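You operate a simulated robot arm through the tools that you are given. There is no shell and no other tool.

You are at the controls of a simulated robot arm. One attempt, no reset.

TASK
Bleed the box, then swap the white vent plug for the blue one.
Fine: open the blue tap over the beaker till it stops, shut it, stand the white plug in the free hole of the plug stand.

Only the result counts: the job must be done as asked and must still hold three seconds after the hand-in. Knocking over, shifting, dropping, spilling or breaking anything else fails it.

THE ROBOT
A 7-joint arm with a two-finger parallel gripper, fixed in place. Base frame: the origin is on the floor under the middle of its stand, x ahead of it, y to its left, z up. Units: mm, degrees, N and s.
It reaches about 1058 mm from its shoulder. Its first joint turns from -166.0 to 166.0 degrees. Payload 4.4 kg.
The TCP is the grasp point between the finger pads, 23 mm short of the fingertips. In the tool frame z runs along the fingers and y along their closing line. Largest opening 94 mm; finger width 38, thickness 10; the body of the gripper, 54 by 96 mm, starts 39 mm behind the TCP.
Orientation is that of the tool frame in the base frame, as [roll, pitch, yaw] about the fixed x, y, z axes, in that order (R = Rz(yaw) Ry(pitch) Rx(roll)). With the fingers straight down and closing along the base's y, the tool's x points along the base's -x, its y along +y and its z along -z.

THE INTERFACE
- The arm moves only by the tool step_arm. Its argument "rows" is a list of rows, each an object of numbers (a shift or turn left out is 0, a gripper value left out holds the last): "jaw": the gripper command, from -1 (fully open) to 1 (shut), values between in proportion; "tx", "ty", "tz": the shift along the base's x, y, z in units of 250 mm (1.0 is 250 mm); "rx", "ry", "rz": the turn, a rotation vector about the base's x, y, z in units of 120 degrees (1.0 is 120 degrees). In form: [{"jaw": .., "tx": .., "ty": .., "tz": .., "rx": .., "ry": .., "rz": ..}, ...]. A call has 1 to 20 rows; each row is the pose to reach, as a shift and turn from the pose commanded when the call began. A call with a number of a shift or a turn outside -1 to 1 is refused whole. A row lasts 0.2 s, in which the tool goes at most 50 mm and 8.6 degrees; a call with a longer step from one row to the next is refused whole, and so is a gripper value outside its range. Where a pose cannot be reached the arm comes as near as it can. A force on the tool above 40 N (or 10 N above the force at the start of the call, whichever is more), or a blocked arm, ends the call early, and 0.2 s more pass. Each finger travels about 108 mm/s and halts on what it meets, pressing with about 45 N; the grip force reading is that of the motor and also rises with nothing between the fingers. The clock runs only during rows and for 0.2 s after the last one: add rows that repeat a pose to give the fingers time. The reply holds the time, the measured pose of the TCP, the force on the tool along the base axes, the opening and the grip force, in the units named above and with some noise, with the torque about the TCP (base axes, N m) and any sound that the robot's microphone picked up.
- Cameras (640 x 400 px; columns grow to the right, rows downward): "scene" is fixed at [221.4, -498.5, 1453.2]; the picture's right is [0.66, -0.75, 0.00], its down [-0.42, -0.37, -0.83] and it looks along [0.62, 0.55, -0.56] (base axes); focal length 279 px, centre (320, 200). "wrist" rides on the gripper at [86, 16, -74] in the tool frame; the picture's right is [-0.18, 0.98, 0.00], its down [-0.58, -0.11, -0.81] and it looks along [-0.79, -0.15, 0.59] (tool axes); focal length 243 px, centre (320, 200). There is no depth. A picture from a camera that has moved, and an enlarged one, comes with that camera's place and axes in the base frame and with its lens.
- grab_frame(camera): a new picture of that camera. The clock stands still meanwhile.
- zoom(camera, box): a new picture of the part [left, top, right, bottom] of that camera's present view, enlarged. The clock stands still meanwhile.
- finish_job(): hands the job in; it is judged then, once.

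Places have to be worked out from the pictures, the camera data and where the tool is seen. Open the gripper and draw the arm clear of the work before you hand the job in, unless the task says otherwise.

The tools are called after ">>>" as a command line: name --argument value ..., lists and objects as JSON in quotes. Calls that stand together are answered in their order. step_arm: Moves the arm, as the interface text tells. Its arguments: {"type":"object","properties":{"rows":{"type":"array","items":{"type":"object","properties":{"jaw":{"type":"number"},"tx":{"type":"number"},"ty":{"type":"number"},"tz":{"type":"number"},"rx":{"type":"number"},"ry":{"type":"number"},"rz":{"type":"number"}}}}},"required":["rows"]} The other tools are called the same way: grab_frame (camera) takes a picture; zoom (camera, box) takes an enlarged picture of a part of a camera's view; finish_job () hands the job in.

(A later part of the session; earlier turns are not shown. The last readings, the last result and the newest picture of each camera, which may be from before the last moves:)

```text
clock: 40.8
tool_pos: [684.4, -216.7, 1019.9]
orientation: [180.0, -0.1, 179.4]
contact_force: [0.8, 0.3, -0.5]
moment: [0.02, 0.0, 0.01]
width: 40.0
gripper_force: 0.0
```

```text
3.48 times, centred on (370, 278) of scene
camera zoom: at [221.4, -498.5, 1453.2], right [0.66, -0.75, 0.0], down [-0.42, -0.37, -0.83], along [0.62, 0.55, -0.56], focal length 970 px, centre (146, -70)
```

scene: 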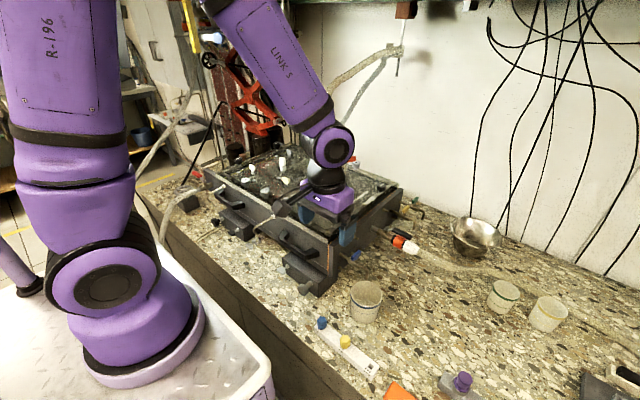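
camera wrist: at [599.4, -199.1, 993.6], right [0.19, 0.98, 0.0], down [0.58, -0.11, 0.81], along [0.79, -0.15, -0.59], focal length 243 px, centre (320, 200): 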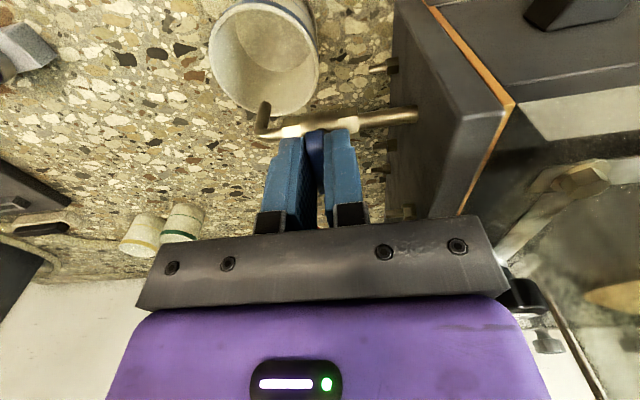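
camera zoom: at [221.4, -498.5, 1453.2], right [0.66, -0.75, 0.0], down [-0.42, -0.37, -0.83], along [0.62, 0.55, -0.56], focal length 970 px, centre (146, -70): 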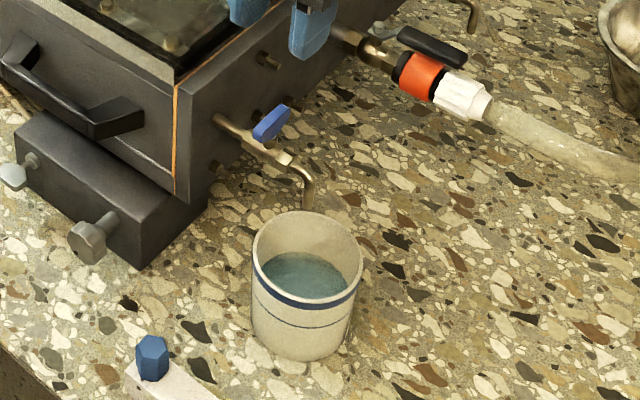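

The tap is shut square to the pipe and the beaker is undisturbed. Next I'll rise and travel across, staying on the robot's side of the glass cylinder, to look at the white plug on the lid.

>>> step_arm --rows '[{"jaw": -1, "tx": -0.03, "tz": 0.17}, {"tx": -0.06, "tz": 0.34}, {"tx": -0.1, "ty": 0.05, "tz": 0.5}, {"tx": -0.1, "ty": 0.24, "tz": 0.52}, {"tx": -0.1, "ty": 0.43, "tz": 0.52}, {"tx": -0.1, "ty": 0.62, "tz": 0.52}, {"tx": -0.1, "ty": 0.81, "tz": 0.52}, {"tx": -0.1, "ty": 1.0, "tz": 0.52}]'

>>> step_arm --rows '[{"jaw": -1, "ty": 0.19}, {"ty": 0.38}, {"ty": 0.57}, {"tx": 0.05, "ty": 0.72}, {"tx": 0.15, "ty": 0.8}, {"tx": 0.24, "ty": 0.8}, {"tx": 0.24, "ty": 0.8}]'

>>> grab_frame --camera "wrist"

>>> grab_frame --camera "scene"

```text
clock: 42.6
tool_pos: [660.9, 35.5, 1145.9]
orientation: [-180.0, 0.0, 179.3]
contact_force: [0.3, 0.3, -0.7]
moment: [0.03, 0.0, 0.0]
width: 93.9
gripper_force: 0.0
```

```text
clock: 44.2
tool_pos: [720.0, 235.7, 1149.6]
orientation: [180.0, 0.0, 179.5]
contact_force: [-0.1, -1.2, 0.1]
moment: [-0.02, 0.0, 0.02]
width: 94.0
gripper_force: 0.1
```

```text
taken
camera wrist: at [634.3, 253.1, 1224.0], right [0.19, 0.98, 0.0], down [0.58, -0.12, 0.81], along [0.79, -0.16, -0.59], focal length 243 px, centre (320, 200)
```

wrist: 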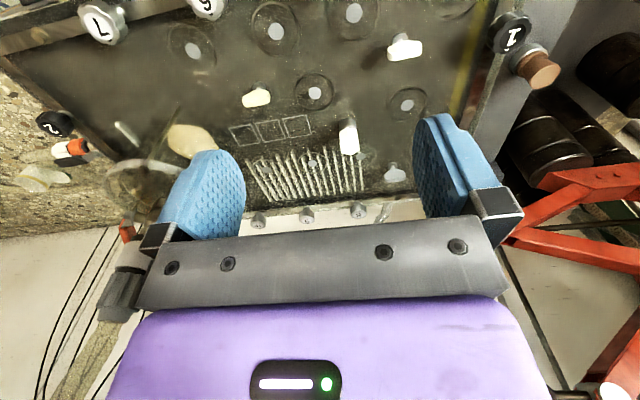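

```text
taken
```

scene: 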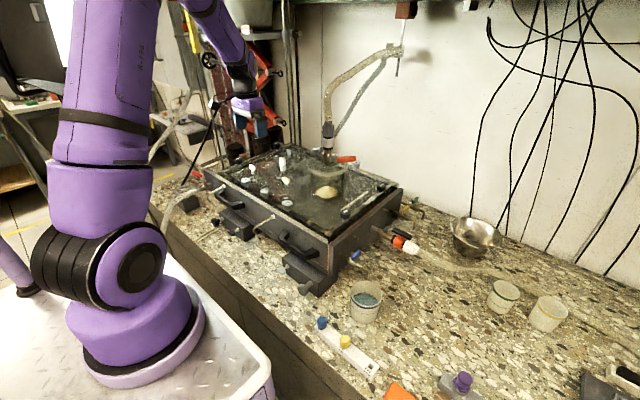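

>>> zoom --camera "wrist" --box '[240, 70, 440, 195]'

>>> zoom --camera "scene" --box '[230, 140, 330, 203]'

```text
3.20 times, centred on (340, 132) of wrist
camera zoom: at [634.3, 253.1, 1224.0], right [0.19, 0.98, 0.0], down [0.58, -0.12, 0.81], along [0.79, -0.16, -0.59], focal length 776 px, centre (256, 416)
```

zoom: 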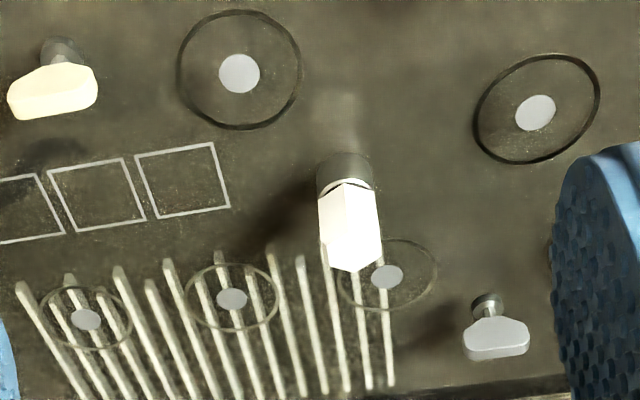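

```text
6.35 times, centred on (280, 172) of scene
camera zoom: at [221.4, -498.5, 1453.2], right [0.66, -0.75, 0.0], down [-0.42, -0.37, -0.83], along [0.62, 0.55, -0.56], focal length 1770 px, centre (574, 381)
```

zoom: 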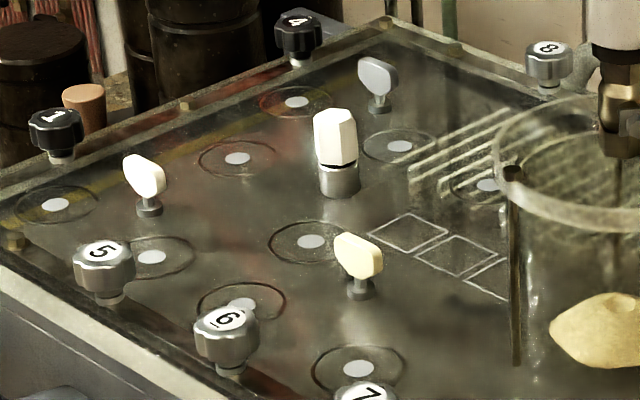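

The white hex cap sits in a metal socket with its centre near (853, 250, 971), and the lid is at z≈934. I'll move closer to see its shape and orientation in detail.

>>> step_arm --rows '[{"tx": 0.1, "tz": -0.1}, {"tx": 0.2, "tz": -0.2}, {"tx": 0.3, "tz": -0.3}, {"tx": 0.32, "tz": -0.36}, {"tx": 0.32, "tz": -0.36}]'

>>> zoom --camera "wrist" --box '[240, 70, 440, 195]'

>>> zoom --camera "scene" --box '[320, 305, 400, 355]'

>>> zoom --camera "scene" --box '[330, 335, 400, 379]'

```text
clock: 45.4
tool_pos: [799.5, 236.1, 1059.5]
orientation: [180.0, 0.0, 179.4]
contact_force: [0.1, -0.5, 0.3]
moment: [0.01, -0.01, 0.01]
width: 93.9
gripper_force: 0.0
```

```text
3.20 times, centred on (340, 132) of wrist
camera zoom: at [714.4, 251.4, 1134.2], right [0.19, 0.98, 0.0], down [0.58, -0.12, 0.81], along [0.79, -0.16, -0.59], focal length 776 px, centre (256, 416)
```

zoom: 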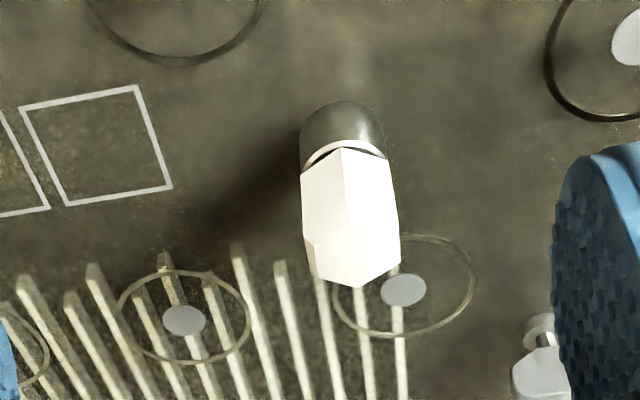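

```text
8.00 times, centred on (360, 330) of scene
camera zoom: at [221.4, -498.5, 1453.2], right [0.66, -0.75, 0.0], down [-0.42, -0.37, -0.83], along [0.62, 0.55, -0.56], focal length 2230 px, centre (0, -840)
```

zoom: 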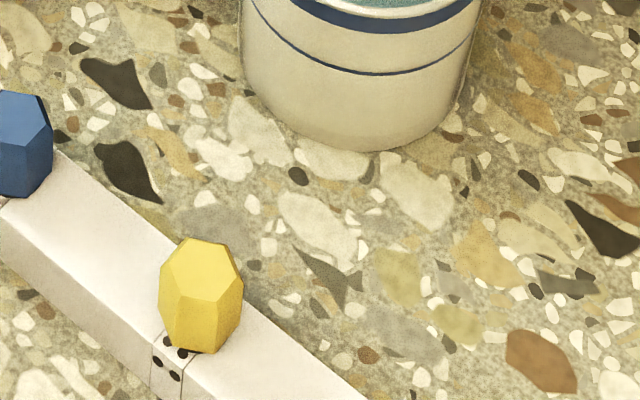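

```text
9.09 times, centred on (365, 357) of scene
camera zoom: at [221.4, -498.5, 1453.2], right [0.66, -0.75, 0.0], down [-0.42, -0.37, -0.83], along [0.62, 0.55, -0.56], focal length 2535 px, centre (-89, -1227)
```

zoom: 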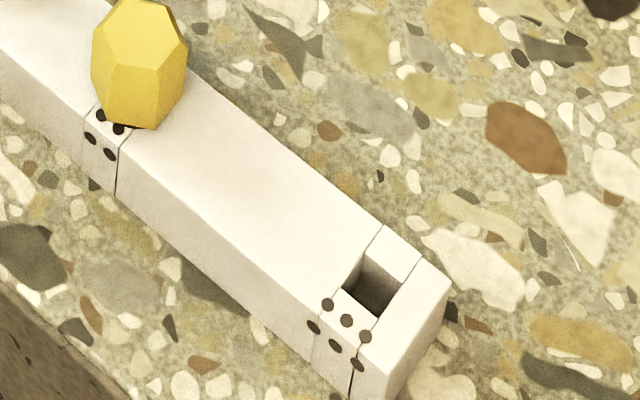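

The cap has flats facing ±y, 24 mm across, and spans z≈958–984 with its axis at about (853, 250.5). Before taking it out I'll survey the plug stand, which has square holes, with an empty hand so nothing blocks the view.

>>> step_arm --rows '[{"tx": -0.1, "tz": 0.15}, {"tx": -0.22, "tz": 0.3}, {"tx": -0.38, "tz": 0.38}, {"tx": -0.54, "ty": -0.06, "tz": 0.38}, {"tx": -0.64, "ty": -0.2, "tz": 0.38}, {"tx": -0.64, "ty": -0.4, "tz": 0.38}, {"tx": -0.64, "ty": -0.6, "tz": 0.38}, {"tx": -0.64, "ty": -0.8, "tz": 0.38}, {"tx": -0.66, "ty": -1.0, "tz": 0.38}]'

>>> step_arm --rows '[{"tx": -0.04, "ty": -0.19}, {"tx": -0.1, "ty": -0.38}, {"tx": -0.18, "ty": -0.56}, {"tx": -0.26, "ty": -0.74, "tz": -0.04}, {"tx": -0.34, "ty": -0.9, "tz": -0.12}, {"tx": -0.42, "ty": -1.0, "tz": -0.24}, {"tx": -0.5, "ty": -1.0, "tz": -0.4}, {"tx": -0.54, "ty": -1.0, "tz": -0.58}, {"tx": -0.54, "ty": -1.0, "tz": -0.76}, {"tx": -0.54, "ty": -1.0, "tz": -0.92}, {"tx": -0.54, "ty": -1.0, "tz": -1.0}, {"tx": -0.54, "ty": -1.0, "tz": -1.0}]'

>>> grab_frame --camera "wrist"

```text
refused: row 9 steps farther than a row can; nothing moved
```

```text
refused: row 4 steps farther than a row can; nothing moved
```

```text
taken
camera wrist: at [714.4, 251.4, 1134.2], right [0.19, 0.98, 0.0], down [0.58, -0.12, 0.81], along [0.79, -0.16, -0.59], focal length 243 px, centre (320, 200)
```

wrist: 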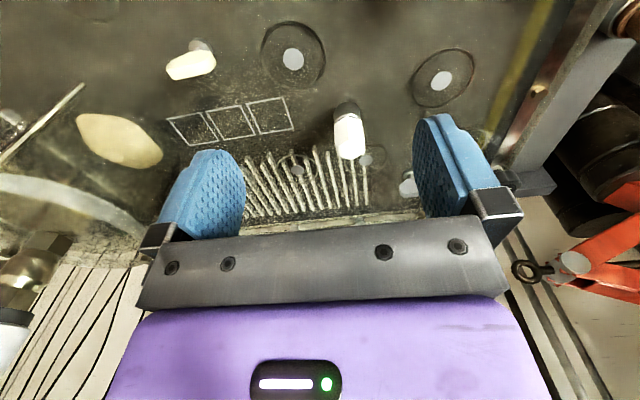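

Both calls were refused because a step was too long, and nothing moved. I'll redo the retreat with shorter steps.

>>> step_arm --rows '[{"tx": -0.1, "tz": 0.14}, {"tx": -0.22, "tz": 0.28}, {"tx": -0.38, "tz": 0.36}, {"tx": -0.54, "ty": -0.06, "tz": 0.38}, {"tx": -0.64, "ty": -0.2, "tz": 0.38}, {"tx": -0.64, "ty": -0.38, "tz": 0.38}, {"tx": -0.64, "ty": -0.56, "tz": 0.38}, {"tx": -0.64, "ty": -0.74, "tz": 0.38}, {"tx": -0.64, "ty": -0.92, "tz": 0.38}, {"tx": -0.64, "ty": -1.0, "tz": 0.38}]'

```text
clock: 47.6
tool_pos: [639.8, -15.6, 1155.4]
orientation: [-180.0, 0.1, 179.5]
contact_force: [-0.4, -0.1, 0.5]
moment: [-0.04, -0.01, 0.01]
width: 94.1
gripper_force: 0.0
```

Now I'll go on to a viewpoint above the plug stand, in short steps.

>>> step_arm --rows '[{"tx": -0.04, "ty": -0.18}, {"tx": -0.1, "ty": -0.36}, {"tx": -0.17, "ty": -0.54}, {"tx": -0.24, "ty": -0.72}, {"tx": -0.32, "ty": -0.88, "tz": -0.05}, {"tx": -0.4, "ty": -1.0, "tz": -0.15}, {"tx": -0.48, "ty": -1.0, "tz": -0.32}, {"tx": -0.54, "ty": -1.0, "tz": -0.5}, {"tx": -0.54, "ty": -1.0, "tz": -0.68}, {"tx": -0.54, "ty": -1.0, "tz": -0.86}, {"tx": -0.54, "ty": -1.0, "tz": -1.0}, {"tx": -0.54, "ty": -1.0, "tz": -1.0}]'

>>> grab_frame --camera "wrist"

>>> grab_frame --camera "scene"

```text
clock: 50.2
tool_pos: [505.3, -263.5, 904.5]
orientation: [180.0, 0.1, 179.4]
contact_force: [0.1, -0.1, 0.4]
moment: [0.0, -0.02, 0.03]
width: 94.1
gripper_force: 0.0
```

```text
taken
camera wrist: at [418.6, -247.3, 978.4], right [0.19, 0.98, 0.0], down [0.58, -0.12, 0.81], along [0.79, -0.16, -0.59], focal length 243 px, centre (320, 200)
```

wrist: 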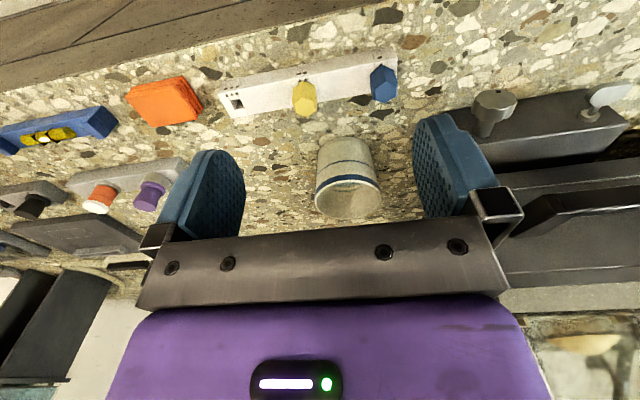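

```text
taken
```

scene: 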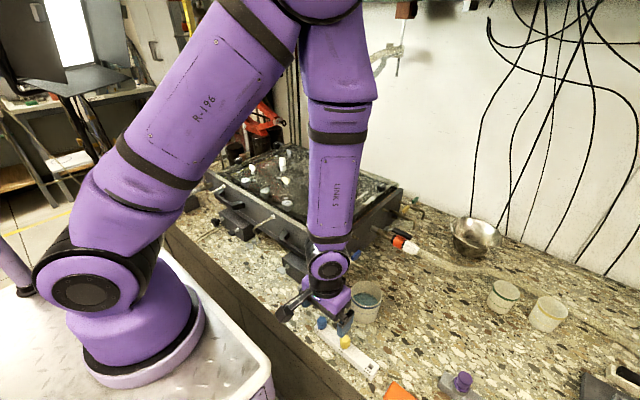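

>>> zoom --camera "wrist" --box '[200, 40, 410, 171]'

>>> zoom --camera "wrist" --box '[205, 70, 325, 145]'

```text
3.05 times, centred on (305, 106) of wrist
camera zoom: at [418.6, -247.3, 978.4], right [0.19, 0.98, 0.0], down [0.58, -0.12, 0.81], along [0.79, -0.16, -0.59], focal length 739 px, centre (366, 488)
```

zoom: 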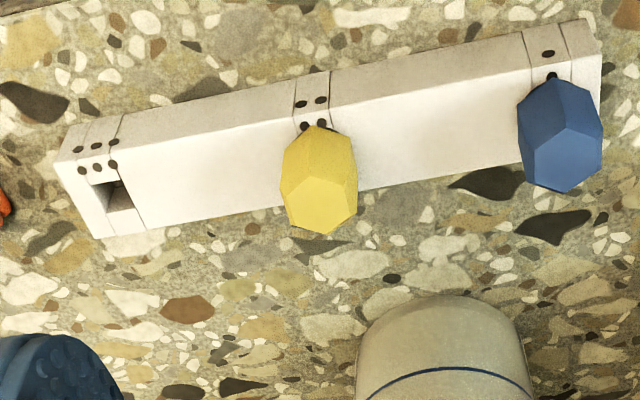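

```text
5.33 times, centred on (265, 108) of wrist
camera zoom: at [418.6, -247.3, 978.4], right [0.19, 0.98, 0.0], down [0.58, -0.12, 0.81], along [0.79, -0.16, -0.59], focal length 1294 px, centre (613, 693)
```

zoom: 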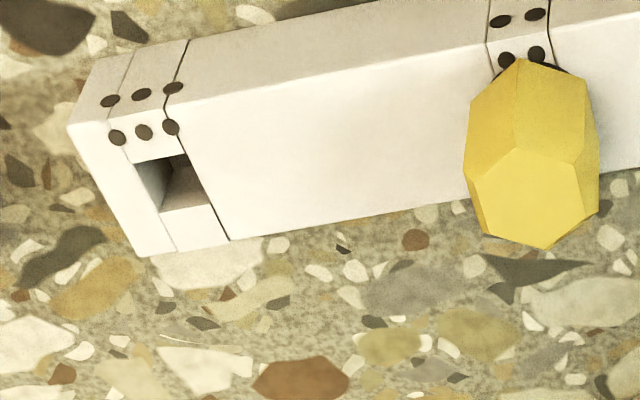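

The free hole is a square of about 12 mm centred near (554.7, -368.7), in a stand parallel to y with its top at z≈730. Yellow is at y≈-290 and blue at y≈-209. I'll go lower for closer views of the blue plug and the hole.

>>> step_arm --rows '[{"ty": 0.1, "tz": -0.1}, {"ty": 0.2, "tz": -0.2}, {"ty": 0.2, "tz": -0.3}, {"ty": 0.2, "tz": -0.3}]'

>>> grab_frame --camera "wrist"

>>> zoom --camera "wrist" --box '[230, 30, 390, 130]'

```text
clock: 51.2
tool_pos: [505.0, -215.8, 831.2]
orientation: [-179.9, 0.0, 179.4]
contact_force: [0.1, -0.8, -0.2]
moment: [0.02, 0.0, 0.0]
width: 94.1
gripper_force: 0.1
out of reach, approached as far as the arm can: row 2
```

```text
taken
camera wrist: at [419.4, -197.8, 905.1], right [0.19, 0.98, 0.0], down [0.58, -0.12, 0.81], along [0.79, -0.16, -0.59], focal length 243 px, centre (320, 200)
```

wrist: 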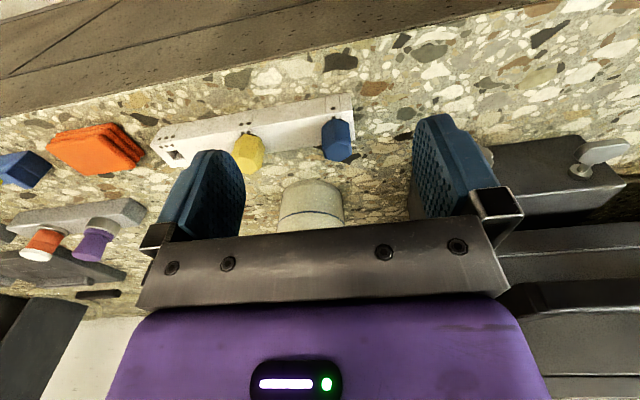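

```text
4.00 times, centred on (310, 80) of wrist
camera zoom: at [419.4, -197.8, 905.1], right [0.19, 0.98, 0.0], down [0.58, -0.12, 0.81], along [0.79, -0.16, -0.59], focal length 970 px, centre (360, 680)
```

zoom: 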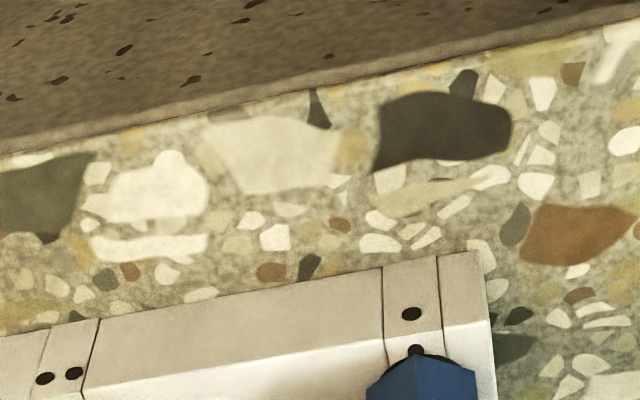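

The view is good; I'll zoom on the blue and yellow plugs and on the hole.

>>> zoom --camera "wrist" --box '[220, 90, 380, 190]'

>>> zoom --camera "wrist" --box '[140, 110, 220, 160]'

>>> zoom --camera "wrist" --box '[305, 105, 369, 170]'

```text
4.00 times, centred on (300, 140) of wrist
camera zoom: at [419.4, -197.8, 905.1], right [0.19, 0.98, 0.0], down [0.58, -0.12, 0.81], along [0.79, -0.16, -0.59], focal length 970 px, centre (400, 440)
```

zoom: 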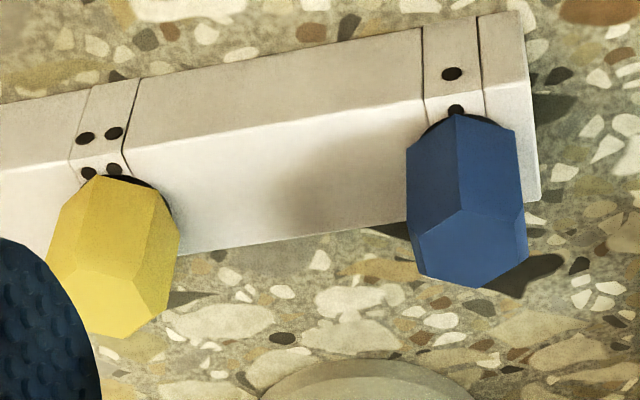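

```text
8.00 times, centred on (180, 135) of wrist
camera zoom: at [419.4, -197.8, 905.1], right [0.19, 0.98, 0.0], down [0.58, -0.12, 0.81], along [0.79, -0.16, -0.59], focal length 1941 px, centre (1440, 720)
```

zoom: 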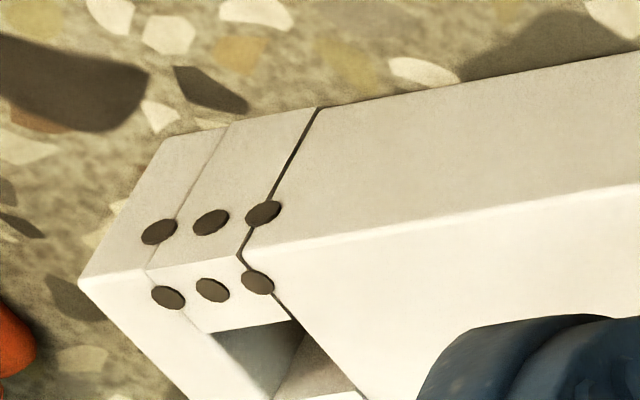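

```text
6.15 times, centred on (337, 138) of wrist
camera zoom: at [419.4, -197.8, 905.1], right [0.19, 0.98, 0.0], down [0.58, -0.12, 0.81], along [0.79, -0.16, -0.59], focal length 1493 px, centre (215, 585)
```

zoom: 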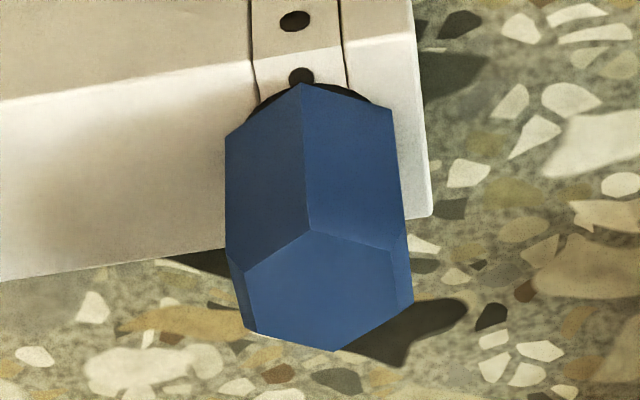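

Blue's cap has corners at ±x and flats facing ±y, with its axis near (555.6, -209.7) and its cap from z≈731 to 758. White is oriented the same way, so I can keep one yaw for everything. I'll return to the lid to fetch the white plug, squaring the yaw by 0.6° on the way.

>>> step_arm --rows '[{"jaw": -0.1, "tz": 0.18, "rz": 0.005}, {"tz": 0.36, "rz": 0.005}, {"tz": 0.54, "rz": 0.005}, {"tz": 0.72, "rz": 0.005}, {"tx": 0.04, "ty": 0.02, "tz": 0.9, "rz": 0.005}, {"tx": 0.15, "ty": 0.1, "tz": 1.0, "rz": 0.005}, {"tx": 0.25, "ty": 0.24, "tz": 1.0, "rz": 0.005}, {"tx": 0.35, "ty": 0.38, "tz": 1.0, "rz": 0.005}, {"tx": 0.45, "ty": 0.52, "tz": 1.0, "rz": 0.005}, {"tx": 0.54, "ty": 0.66, "tz": 1.0, "rz": 0.005}, {"tx": 0.54, "ty": 0.84, "tz": 1.0, "rz": 0.005}, {"tx": 0.54, "ty": 1.0, "tz": 1.0, "rz": 0.005}, {"tx": 0.54, "ty": 1.0, "tz": 1.0, "rz": 0.005}]'

```text
clock: 54.0
tool_pos: [640.3, 37.3, 1079.1]
orientation: [180.0, 0.0, 180.0]
contact_force: [0.4, 0.2, 0.6]
moment: [0.04, 0.03, 0.03]
width: 51.9
gripper_force: 0.0
out of reach, approached as far as the arm can: row 1, 2, 3, 4, 5
```

Good, at (640, 37, 1079). I'll move on to directly above the white plug, staying clear of the glass cylinder.

>>> step_arm --rows '[{"jaw": -0.1, "ty": 0.1, "tz": 0.12}, {"ty": 0.26, "tz": 0.2}, {"ty": 0.44, "tz": 0.2}, {"tx": 0.02, "ty": 0.62, "tz": 0.2}, {"tx": 0.12, "ty": 0.77, "tz": 0.2}, {"tx": 0.28, "ty": 0.855, "tz": 0.18}, {"tx": 0.46, "ty": 0.855, "tz": 0.14}, {"tx": 0.64, "ty": 0.855, "tz": 0.08}, {"tx": 0.8, "ty": 0.855, "tz": 0.02}, {"tx": 0.847, "ty": 0.855, "tz": -0.06}, {"tx": 0.847, "ty": 0.855, "tz": -0.06}, {"tx": 0.847, "ty": 0.855, "tz": -0.06}]'

>>> grab_frame --camera "wrist"

>>> grab_frame --camera "scene"

```text
clock: 56.6
tool_pos: [853.1, 248.6, 1065.9]
orientation: [-179.9, -0.1, 180.0]
contact_force: [0.9, -0.6, 0.8]
moment: [0.02, 0.02, 0.04]
width: 51.9
gripper_force: 0.0
```

```text
taken
camera wrist: at [766.3, 265.4, 1140.2], right [0.18, 0.98, 0.0], down [0.58, -0.11, 0.81], along [0.79, -0.15, -0.59], focal length 243 px, centre (320, 200)
```

wrist: 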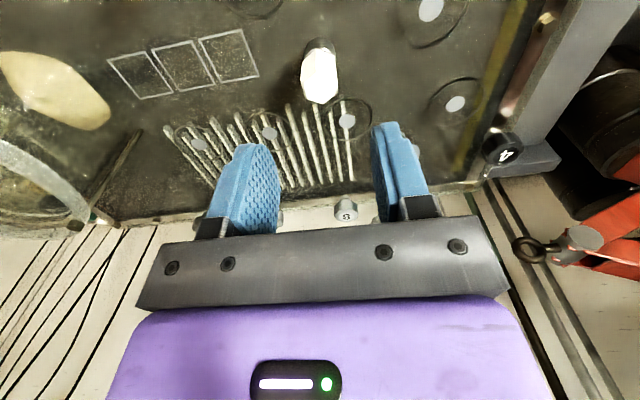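

```text
taken
```

scene: 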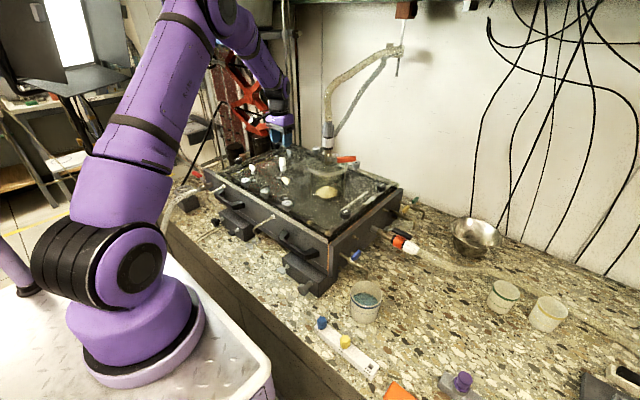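

>>> zoom --camera "wrist" --box '[270, 20, 370, 120]'

>>> zoom --camera "scene" --box '[240, 100, 320, 200]'

```text
4.00 times, centred on (320, 70) of wrist
camera zoom: at [766.3, 265.4, 1140.2], right [0.18, 0.98, 0.0], down [0.58, -0.11, 0.81], along [0.79, -0.15, -0.59], focal length 970 px, centre (320, 720)
```

zoom: 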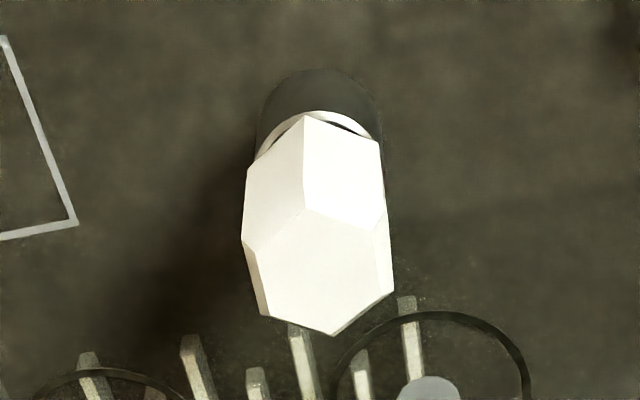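

```text
4.00 times, centred on (280, 150) of scene
camera zoom: at [221.4, -498.5, 1453.2], right [0.66, -0.75, 0.0], down [-0.42, -0.37, -0.83], along [0.62, 0.55, -0.56], focal length 1115 px, centre (480, 400)
```

zoom: 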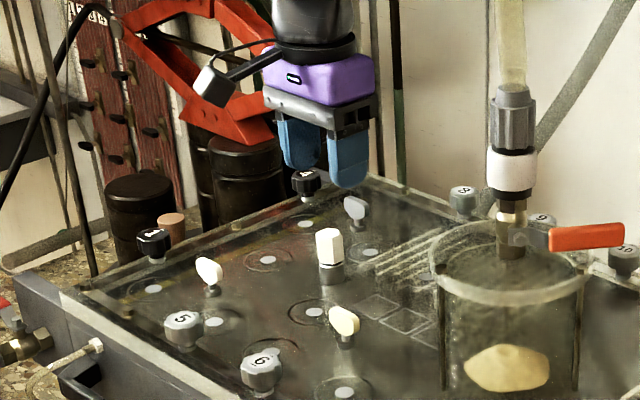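

The plug is centred under the jaw within a millimetre: cap axis (852, 249.6) against TCP (852.3, 249.4). I'll descend so the fingertips end at z≈961, just above the cap's lower edge.

>>> step_arm --rows '[{"jaw": -0.1, "tz": -0.1}, {"tz": -0.2}, {"tz": -0.27}, {"tz": -0.31}, {"tz": -0.325}, {"tz": -0.325}]'

>>> grab_frame --camera "wrist"

>>> zoom --camera "scene" --box '[240, 120, 320, 190]'

```text
clock: 58.0
tool_pos: [853.6, 248.7, 983.1]
orientation: [180.0, -0.1, 180.0]
contact_force: [-0.6, 0.3, 0.0]
moment: [0.03, -0.02, -0.01]
width: 51.4
gripper_force: 0.1
```

```text
taken
camera wrist: at [766.3, 264.7, 1056.9], right [0.18, 0.98, 0.0], down [0.58, -0.11, 0.81], along [0.79, -0.15, -0.59], focal length 243 px, centre (320, 200)
```

wrist: 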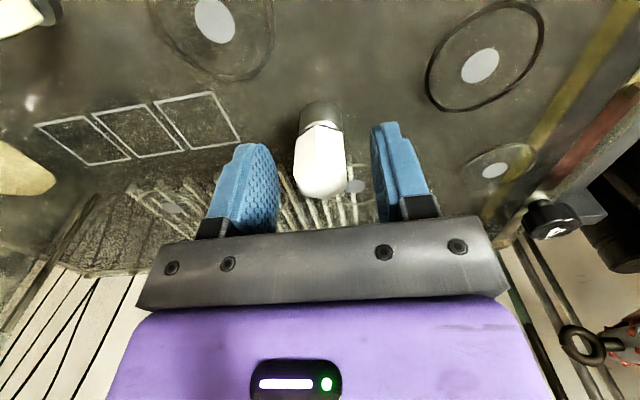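

```text
5.71 times, centred on (280, 155) of scene
camera zoom: at [221.4, -498.5, 1453.2], right [0.66, -0.75, 0.0], down [-0.42, -0.37, -0.83], along [0.62, 0.55, -0.56], focal length 1593 px, centre (549, 457)
```

zoom: 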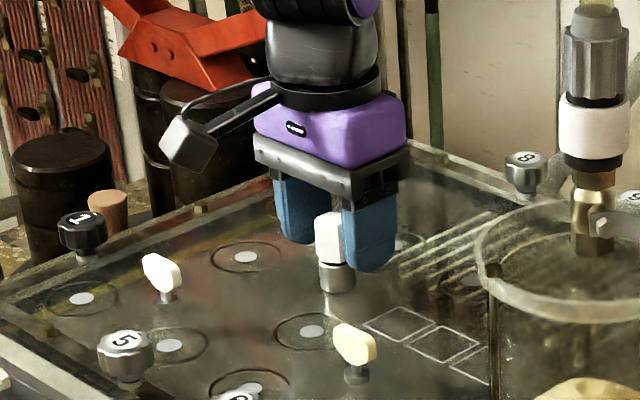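

The jaw straddles the cap evenly. I'll close gently.

>>> step_arm --rows '[{"jaw": 0.2}, {"jaw": 0.35}, {"jaw": 0.45}, {"jaw": 0.55}, {"jaw": 0.7}, {"jaw": 1.0}, {"jaw": 1.0}]'

>>> zoom --camera "wrist" --box '[240, 90, 400, 230]'

```text
clock: 59.6
tool_pos: [852.9, 249.7, 981.4]
orientation: [-180.0, 0.1, -180.0]
contact_force: [0.9, 10.5, 1.2]
moment: [0.28, 0.01, -0.04]
width: 23.9
gripper_force: 45.1
```

```text
2.86 times, centred on (320, 160) of wrist
camera zoom: at [766.2, 265.4, 1057.1], right [0.18, 0.98, 0.0], down [0.58, -0.11, 0.81], along [0.79, -0.15, -0.59], focal length 693 px, centre (320, 314)
```

zoom: 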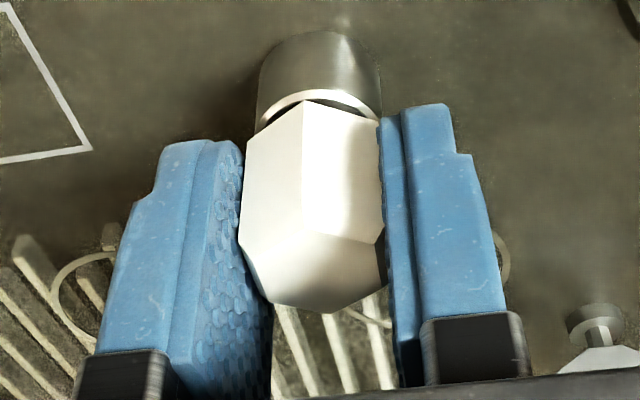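

Gripped at 23.9 mm, as expected, with a slight +y load. I'll relieve 1.2 mm and start lifting slowly while watching the force.

>>> step_arm --rows '[{"jaw": 1.0, "ty": 0.003}, {"ty": 0.005}, {"ty": 0.005}, {"ty": 0.005, "tz": 0.006}, {"ty": 0.005, "tz": 0.012}]'

```text
clock: 60.8
tool_pos: [853.1, 249.9, 985.9]
orientation: [180.0, 0.0, -179.9]
contact_force: [0.0, 0.4, -0.9]
moment: [0.0, 0.01, -0.01]
width: 23.7
gripper_force: 44.8
```

It lifts with no resistance. I'll raise it further and look.

>>> step_arm --rows '[{"jaw": 1.0, "tz": 0.03}, {"tz": 0.06}, {"tz": 0.1}, {"tz": 0.14}, {"tz": 0.2}, {"tz": 0.26}, {"tz": 0.32}, {"tz": 0.32}]'

>>> zoom --camera "wrist" --box '[220, 30, 420, 230]'

>>> zoom --camera "scene" --box '[240, 100, 320, 190]'

```text
clock: 62.6
tool_pos: [853.3, 249.4, 1066.0]
orientation: [-179.9, 0.1, 180.0]
contact_force: [0.3, 0.1, -0.7]
moment: [0.01, 0.01, 0.0]
width: 23.9
gripper_force: 45.2
```

```text
2.00 times, centred on (320, 130) of wrist
camera zoom: at [766.4, 266.7, 1140.6], right [0.18, 0.98, 0.0], down [0.58, -0.11, 0.81], along [0.79, -0.15, -0.59], focal length 485 px, centre (320, 340)
```

zoom: 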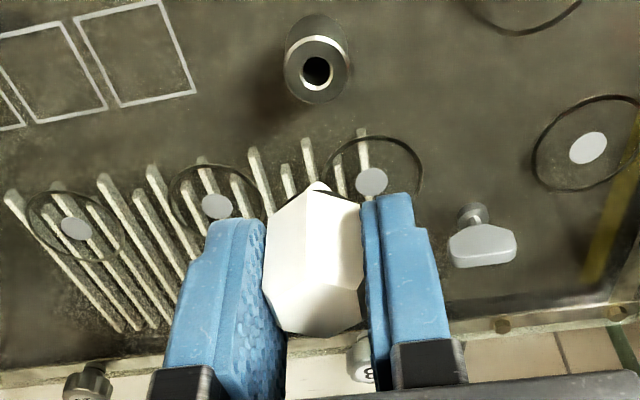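

```text
4.44 times, centred on (280, 145) of scene
camera zoom: at [221.4, -498.5, 1453.2], right [0.66, -0.75, 0.0], down [-0.42, -0.37, -0.83], along [0.62, 0.55, -0.56], focal length 1239 px, centre (498, 444)
```

zoom: 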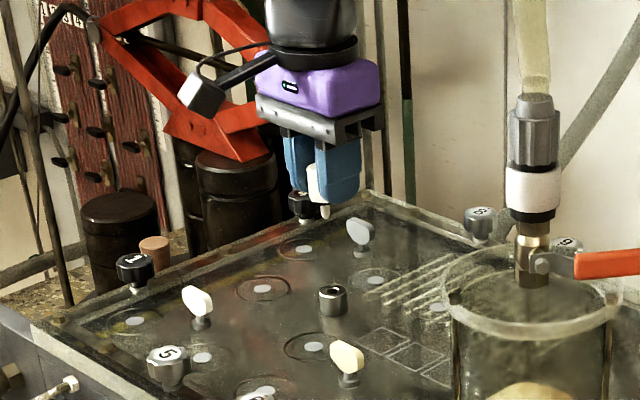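

The white plug is out; its socket has a round hole, so the shank is round. I'll enlarge the held plug to judge the shank and its place in the grip.

>>> zoom --camera "wrist" --box '[270, 90, 370, 200]'

>>> zoom --camera "scene" --box '[290, 130, 330, 155]'

```text
3.64 times, centred on (320, 145) of wrist
camera zoom: at [766.4, 266.7, 1140.6], right [0.18, 0.98, 0.0], down [0.58, -0.11, 0.81], along [0.79, -0.15, -0.59], focal length 882 px, centre (320, 400)
```

zoom: 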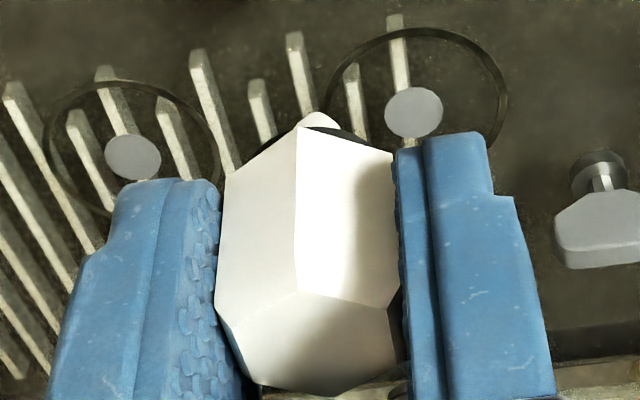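

```text
16.00 times, centred on (310, 142) of scene
camera zoom: at [221.4, -498.5, 1453.2], right [0.66, -0.75, 0.0], down [-0.42, -0.37, -0.83], along [0.62, 0.55, -0.56], focal length 4461 px, centre (480, 1120)
```

zoom: 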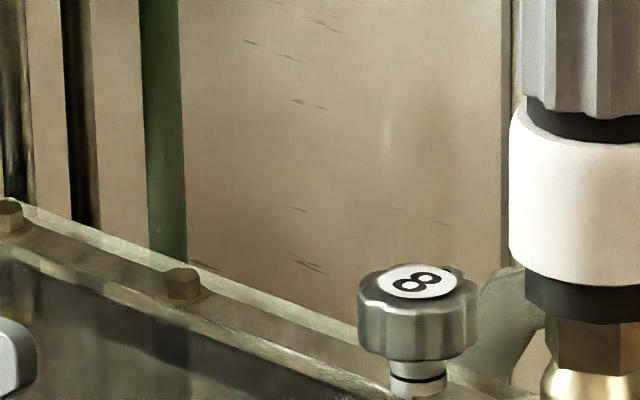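

I'll zoom the scene camera on the held plug itself to see the shank below the cap.

>>> zoom --camera "scene" --box '[262, 125, 302, 155]'

```text
13.33 times, centred on (282, 140) of scene
camera zoom: at [221.4, -498.5, 1453.2], right [0.66, -0.75, 0.0], down [-0.42, -0.37, -0.83], along [0.62, 0.55, -0.56], focal length 3717 px, centre (827, 1000)
```

zoom: 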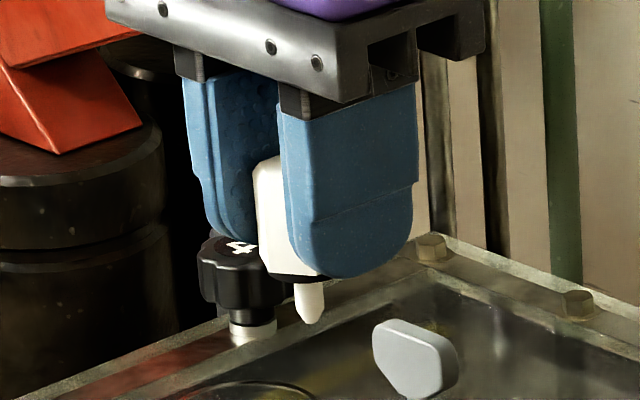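

The shank is a slim tapered peg of about 8.5 mm, its tip about 40 mm below the TCP and its axis within a millimetre of the TCP. That fits the 12 mm square hole. I'll carry it up and back, clear of everything.

>>> step_arm --rows '[{"jaw": 1.0, "tz": 0.12}, {"tz": 0.24}, {"tx": -0.1, "tz": 0.34}, {"tx": -0.25, "tz": 0.36}, {"tx": -0.42, "tz": 0.36}, {"tx": -0.59, "ty": -0.04, "tz": 0.36}, {"tx": -0.74, "ty": -0.12, "tz": 0.36}, {"tx": -0.85, "ty": -0.26, "tz": 0.36}, {"tx": -0.85, "ty": -0.44, "tz": 0.36}, {"tx": -0.85, "ty": -0.62, "tz": 0.36}, {"tx": -0.85, "ty": -0.8, "tz": 0.36}, {"tx": -0.85, "ty": -0.98, "tz": 0.36}]'

```text
clock: 65.2
tool_pos: [637.9, 6.6, 1156.1]
orientation: [180.0, 0.0, -179.9]
contact_force: [-0.7, 0.5, -1.1]
moment: [-0.03, 0.0, -0.02]
width: 24.0
gripper_force: 44.6
```

The plug is held firmly at 24 mm. I'll continue across toward the stand at the same height.

>>> step_arm --rows '[{"jaw": 1.0, "ty": -0.17}, {"ty": -0.35}, {"tx": -0.04, "ty": -0.53}, {"tx": -0.08, "ty": -0.71}, {"tx": -0.12, "ty": -0.87}, {"tx": -0.16, "ty": -1.0, "tz": -0.08}, {"tx": -0.2, "ty": -1.0, "tz": -0.24}, {"tx": -0.2, "ty": -1.0, "tz": -0.4}, {"tx": -0.2, "ty": -1.0, "tz": -0.5}, {"tx": -0.2, "ty": -1.0, "tz": -0.5}]'

```text
clock: 67.4
tool_pos: [590.6, -244.9, 1029.9]
orientation: [-180.0, 0.0, -179.9]
contact_force: [0.2, -0.3, 0.4]
moment: [-0.01, -0.04, -0.01]
width: 23.9
gripper_force: 45.0
```

Now I'll move laterally to above the free hole, about (554.8, -368.3), then descend to a hover with the peg tip roughly 30 mm above the stand.

>>> step_arm --rows '[{"jaw": 1.0, "tx": -0.04, "ty": -0.16}, {"tx": -0.08, "ty": -0.33}, {"tx": -0.12, "ty": -0.46, "tz": -0.08}, {"tx": -0.1366, "ty": -0.498, "tz": -0.24}, {"tx": -0.1366, "ty": -0.498, "tz": -0.42}, {"tx": -0.1366, "ty": -0.498, "tz": -0.6}, {"tx": -0.1366, "ty": -0.498, "tz": -0.75}, {"tx": -0.1366, "ty": -0.498, "tz": -0.86}, {"tx": -0.1366, "ty": -0.498, "tz": -0.923}, {"tx": -0.1366, "ty": -0.498, "tz": -0.923}]'

>>> grab_frame --camera "wrist"

>>> zoom --camera "scene" --box '[320, 300, 420, 400]'

```text
clock: 69.6
tool_pos: [555.9, -371.1, 800.6]
orientation: [-180.0, 0.0, -180.0]
contact_force: [0.4, 0.2, -0.5]
moment: [0.02, 0.02, -0.02]
width: 23.7
gripper_force: 45.0
```

```text
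taken
camera wrist: at [470.5, -354.6, 874.7], right [0.18, 0.98, 0.0], down [0.58, -0.11, 0.81], along [0.79, -0.15, -0.59], focal length 243 px, centre (320, 200)
```

wrist: 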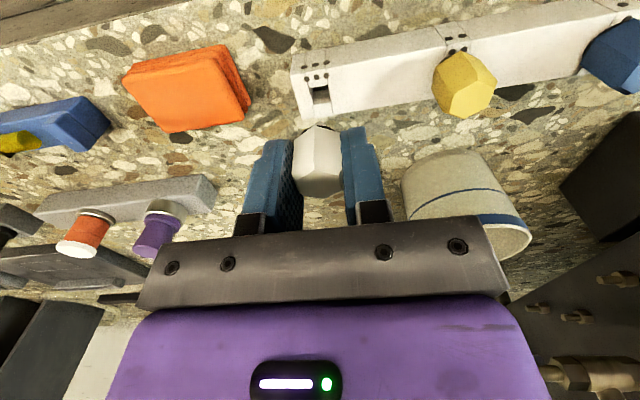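

```text
4.00 times, centred on (370, 350) of scene
camera zoom: at [221.4, -498.5, 1453.2], right [0.66, -0.75, 0.0], down [-0.42, -0.37, -0.83], along [0.62, 0.55, -0.56], focal length 1115 px, centre (120, -400)
```

zoom: 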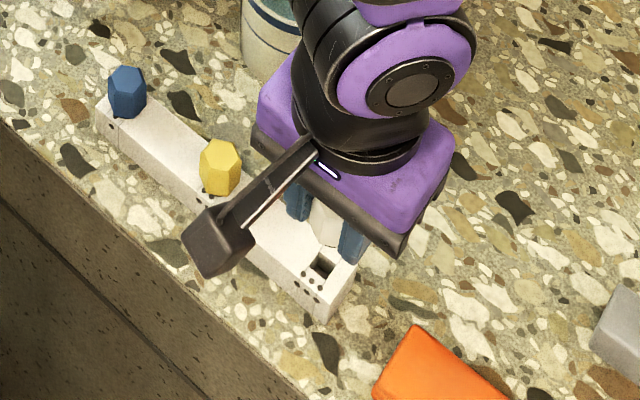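

The hover looks right. I'll zoom on the hole and the held plug to compute the exact offset.

>>> zoom --camera "wrist" --box '[280, 50, 380, 150]'

>>> zoom --camera "scene" --box '[380, 340, 420, 380]'

```text
4.00 times, centred on (330, 100) of wrist
camera zoom: at [470.5, -354.6, 874.7], right [0.18, 0.98, 0.0], down [0.58, -0.11, 0.81], along [0.79, -0.15, -0.59], focal length 970 px, centre (280, 600)
```

zoom: 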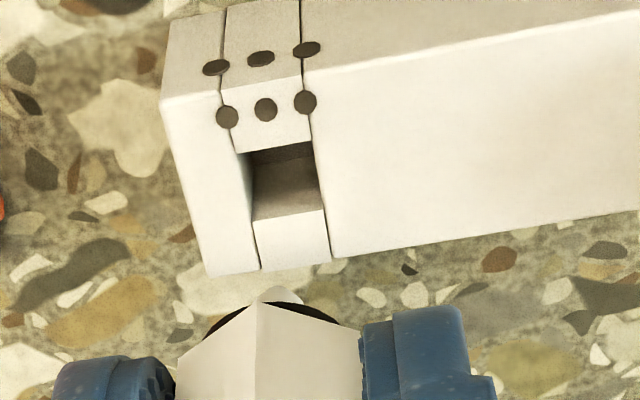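

```text
10.00 times, centred on (400, 360) of scene
camera zoom: at [221.4, -498.5, 1453.2], right [0.66, -0.75, 0.0], down [-0.42, -0.37, -0.83], along [0.62, 0.55, -0.56], focal length 2788 px, centre (-480, -1400)
```

zoom: 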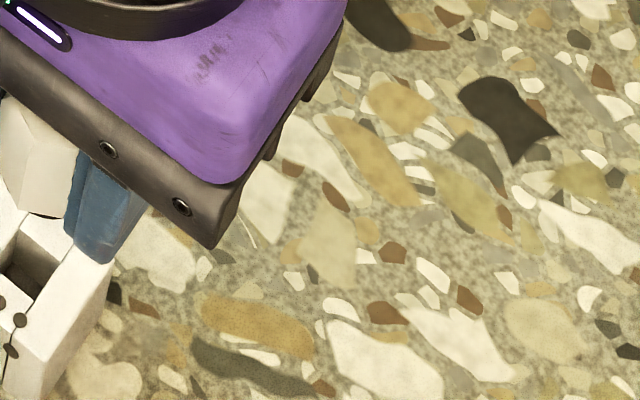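

Triangulating with both wrist views puts the hole at about (556.0, -369.9, 727), within half a millimetre of the held peg axis. I'll apply a tiny correction and lower until the tip is just above the stand, then check again.

>>> step_arm --rows '[{"jaw": 1.0, "tx": -0.002, "ty": 0.0024, "tz": -0.03}, {"tx": -0.002, "ty": 0.0024, "tz": -0.06}, {"tx": -0.002, "ty": 0.0024, "tz": -0.09}, {"tx": -0.002, "ty": 0.0024, "tz": -0.1}, {"tx": -0.002, "ty": 0.0024, "tz": -0.1}]'

>>> zoom --camera "wrist" --box '[270, 70, 370, 170]'

>>> zoom --camera "scene" --box '[380, 345, 410, 375]'

```text
clock: 70.8
tool_pos: [555.3, -368.3, 774.4]
orientation: [-179.9, 0.0, -179.9]
contact_force: [-0.1, 1.2, -0.3]
moment: [-0.01, 0.02, 0.01]
width: 24.0
gripper_force: 45.0
```

```text
4.00 times, centred on (320, 120) of wrist
camera zoom: at [469.2, -353.2, 849.8], right [0.18, 0.98, 0.0], down [0.58, -0.11, 0.81], along [0.79, -0.15, -0.59], focal length 970 px, centre (320, 520)
```

zoom: 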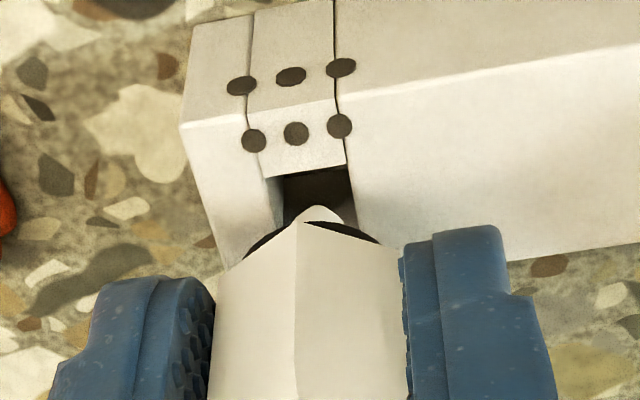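

```text
13.33 times, centred on (395, 360) of scene
camera zoom: at [221.4, -498.5, 1453.2], right [0.66, -0.75, 0.0], down [-0.42, -0.37, -0.83], along [0.62, 0.55, -0.56], focal length 3717 px, centre (-680, -1933)
```

zoom: 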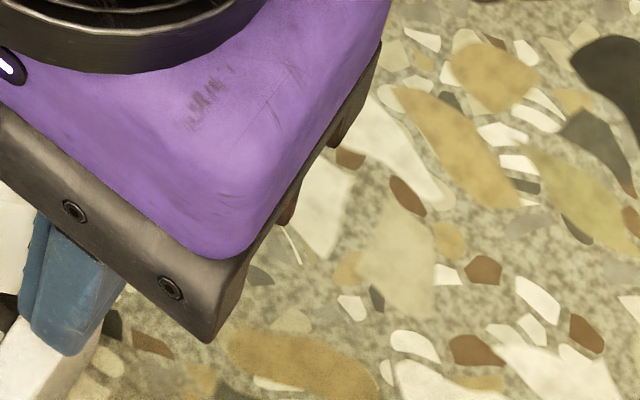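

The peg tip is about 1.4 mm too far toward +y relative to the hole, while x looks right. I'll shift -1.4 mm in y and lower a few millimetres, watching the force.

>>> step_arm --rows '[{"jaw": 1.0, "ty": -0.0056}, {"tx": 0.001, "ty": -0.0056}, {"tx": 0.001, "ty": -0.0056, "tz": -0.012}, {"tx": 0.001, "ty": -0.0056, "tz": -0.02}, {"tx": 0.001, "ty": -0.0056, "tz": -0.02}]'

>>> zoom --camera "wrist" --box '[270, 70, 370, 170]'

```text
clock: 72.0
tool_pos: [555.3, -369.4, 770.8]
orientation: [180.0, 0.0, -180.0]
contact_force: [-0.1, 0.5, -0.2]
moment: [0.01, 0.02, -0.01]
width: 23.8
gripper_force: 44.7
```

```text
4.00 times, centred on (320, 120) of wrist
camera zoom: at [469.6, -353.9, 844.7], right [0.18, 0.98, 0.0], down [0.58, -0.11, 0.81], along [0.79, -0.15, -0.59], focal length 970 px, centre (320, 520)
```

zoom: 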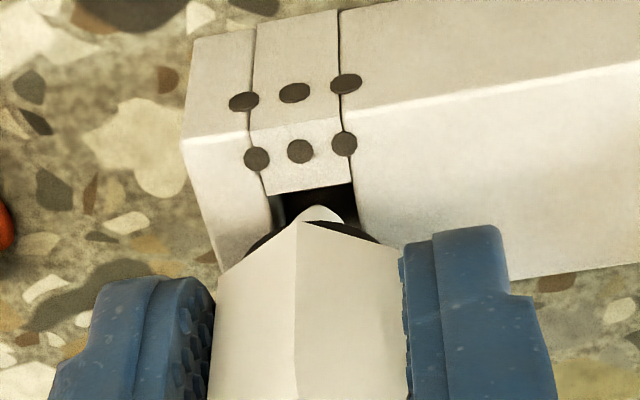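

The remaining offset is about half a millimetre each way, well inside the clearance. I'll make a small correction and insert slowly.

>>> step_arm --rows '[{"jaw": 1.0, "tx": 0.002, "ty": -0.002}, {"tx": 0.002, "ty": -0.002, "tz": -0.008}, {"tx": 0.002, "ty": -0.002, "tz": -0.016}, {"tx": 0.002, "ty": -0.002, "tz": -0.024}, {"tx": 0.002, "ty": -0.002, "tz": -0.024}]'

>>> zoom --camera "wrist" --box '[270, 70, 370, 170]'

```text
clock: 73.2
tool_pos: [555.9, -371.2, 763.9]
orientation: [-180.0, 0.0, -179.9]
contact_force: [0.3, 0.2, 0.2]
moment: [0.01, -0.01, -0.01]
width: 23.6
gripper_force: 44.7
```

```text
4.00 times, centred on (320, 120) of wrist
camera zoom: at [469.6, -354.4, 839.3], right [0.18, 0.98, 0.0], down [0.58, -0.11, 0.81], along [0.79, -0.15, -0.59], focal length 970 px, centre (320, 520)
```

zoom: 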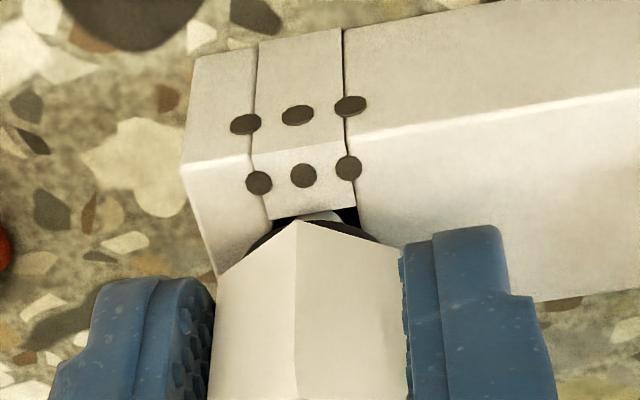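

The tip is in the hole with no contact force. I'll continue down in small steps until it seats.

>>> step_arm --rows '[{"jaw": 1.0, "tz": -0.008}, {"tz": -0.016}, {"tz": -0.022}, {"tz": -0.026}, {"tz": -0.026}]'

>>> zoom --camera "wrist" --box '[270, 70, 370, 170]'

```text
clock: 74.4
tool_pos: [555.1, -370.0, 757.2]
orientation: [-180.0, 0.0, 180.0]
contact_force: [0.2, -0.7, 0.2]
moment: [0.0, 0.04, 0.0]
width: 23.7
gripper_force: 45.0
```

```text
4.00 times, centred on (320, 120) of wrist
camera zoom: at [469.8, -354.3, 832.5], right [0.18, 0.98, 0.0], down [0.58, -0.11, 0.81], along [0.79, -0.15, -0.59], focal length 970 px, centre (320, 520)
```

zoom: 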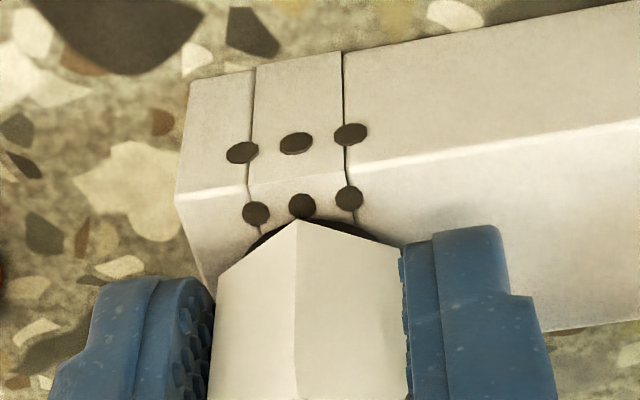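

No contact yet. I'll go down another 2 mm in half-millimetre steps.

>>> step_arm --rows '[{"jaw": 1.0, "tz": -0.003}, {"tz": -0.006}, {"tz": -0.008}, {"tz": -0.008}]'

```text
clock: 75.4
tool_pos: [555.5, -370.7, 755.2]
orientation: [180.0, 0.0, -180.0]
contact_force: [-0.1, 0.2, -0.7]
moment: [0.02, 0.05, 0.03]
width: 23.7
gripper_force: 45.1
```

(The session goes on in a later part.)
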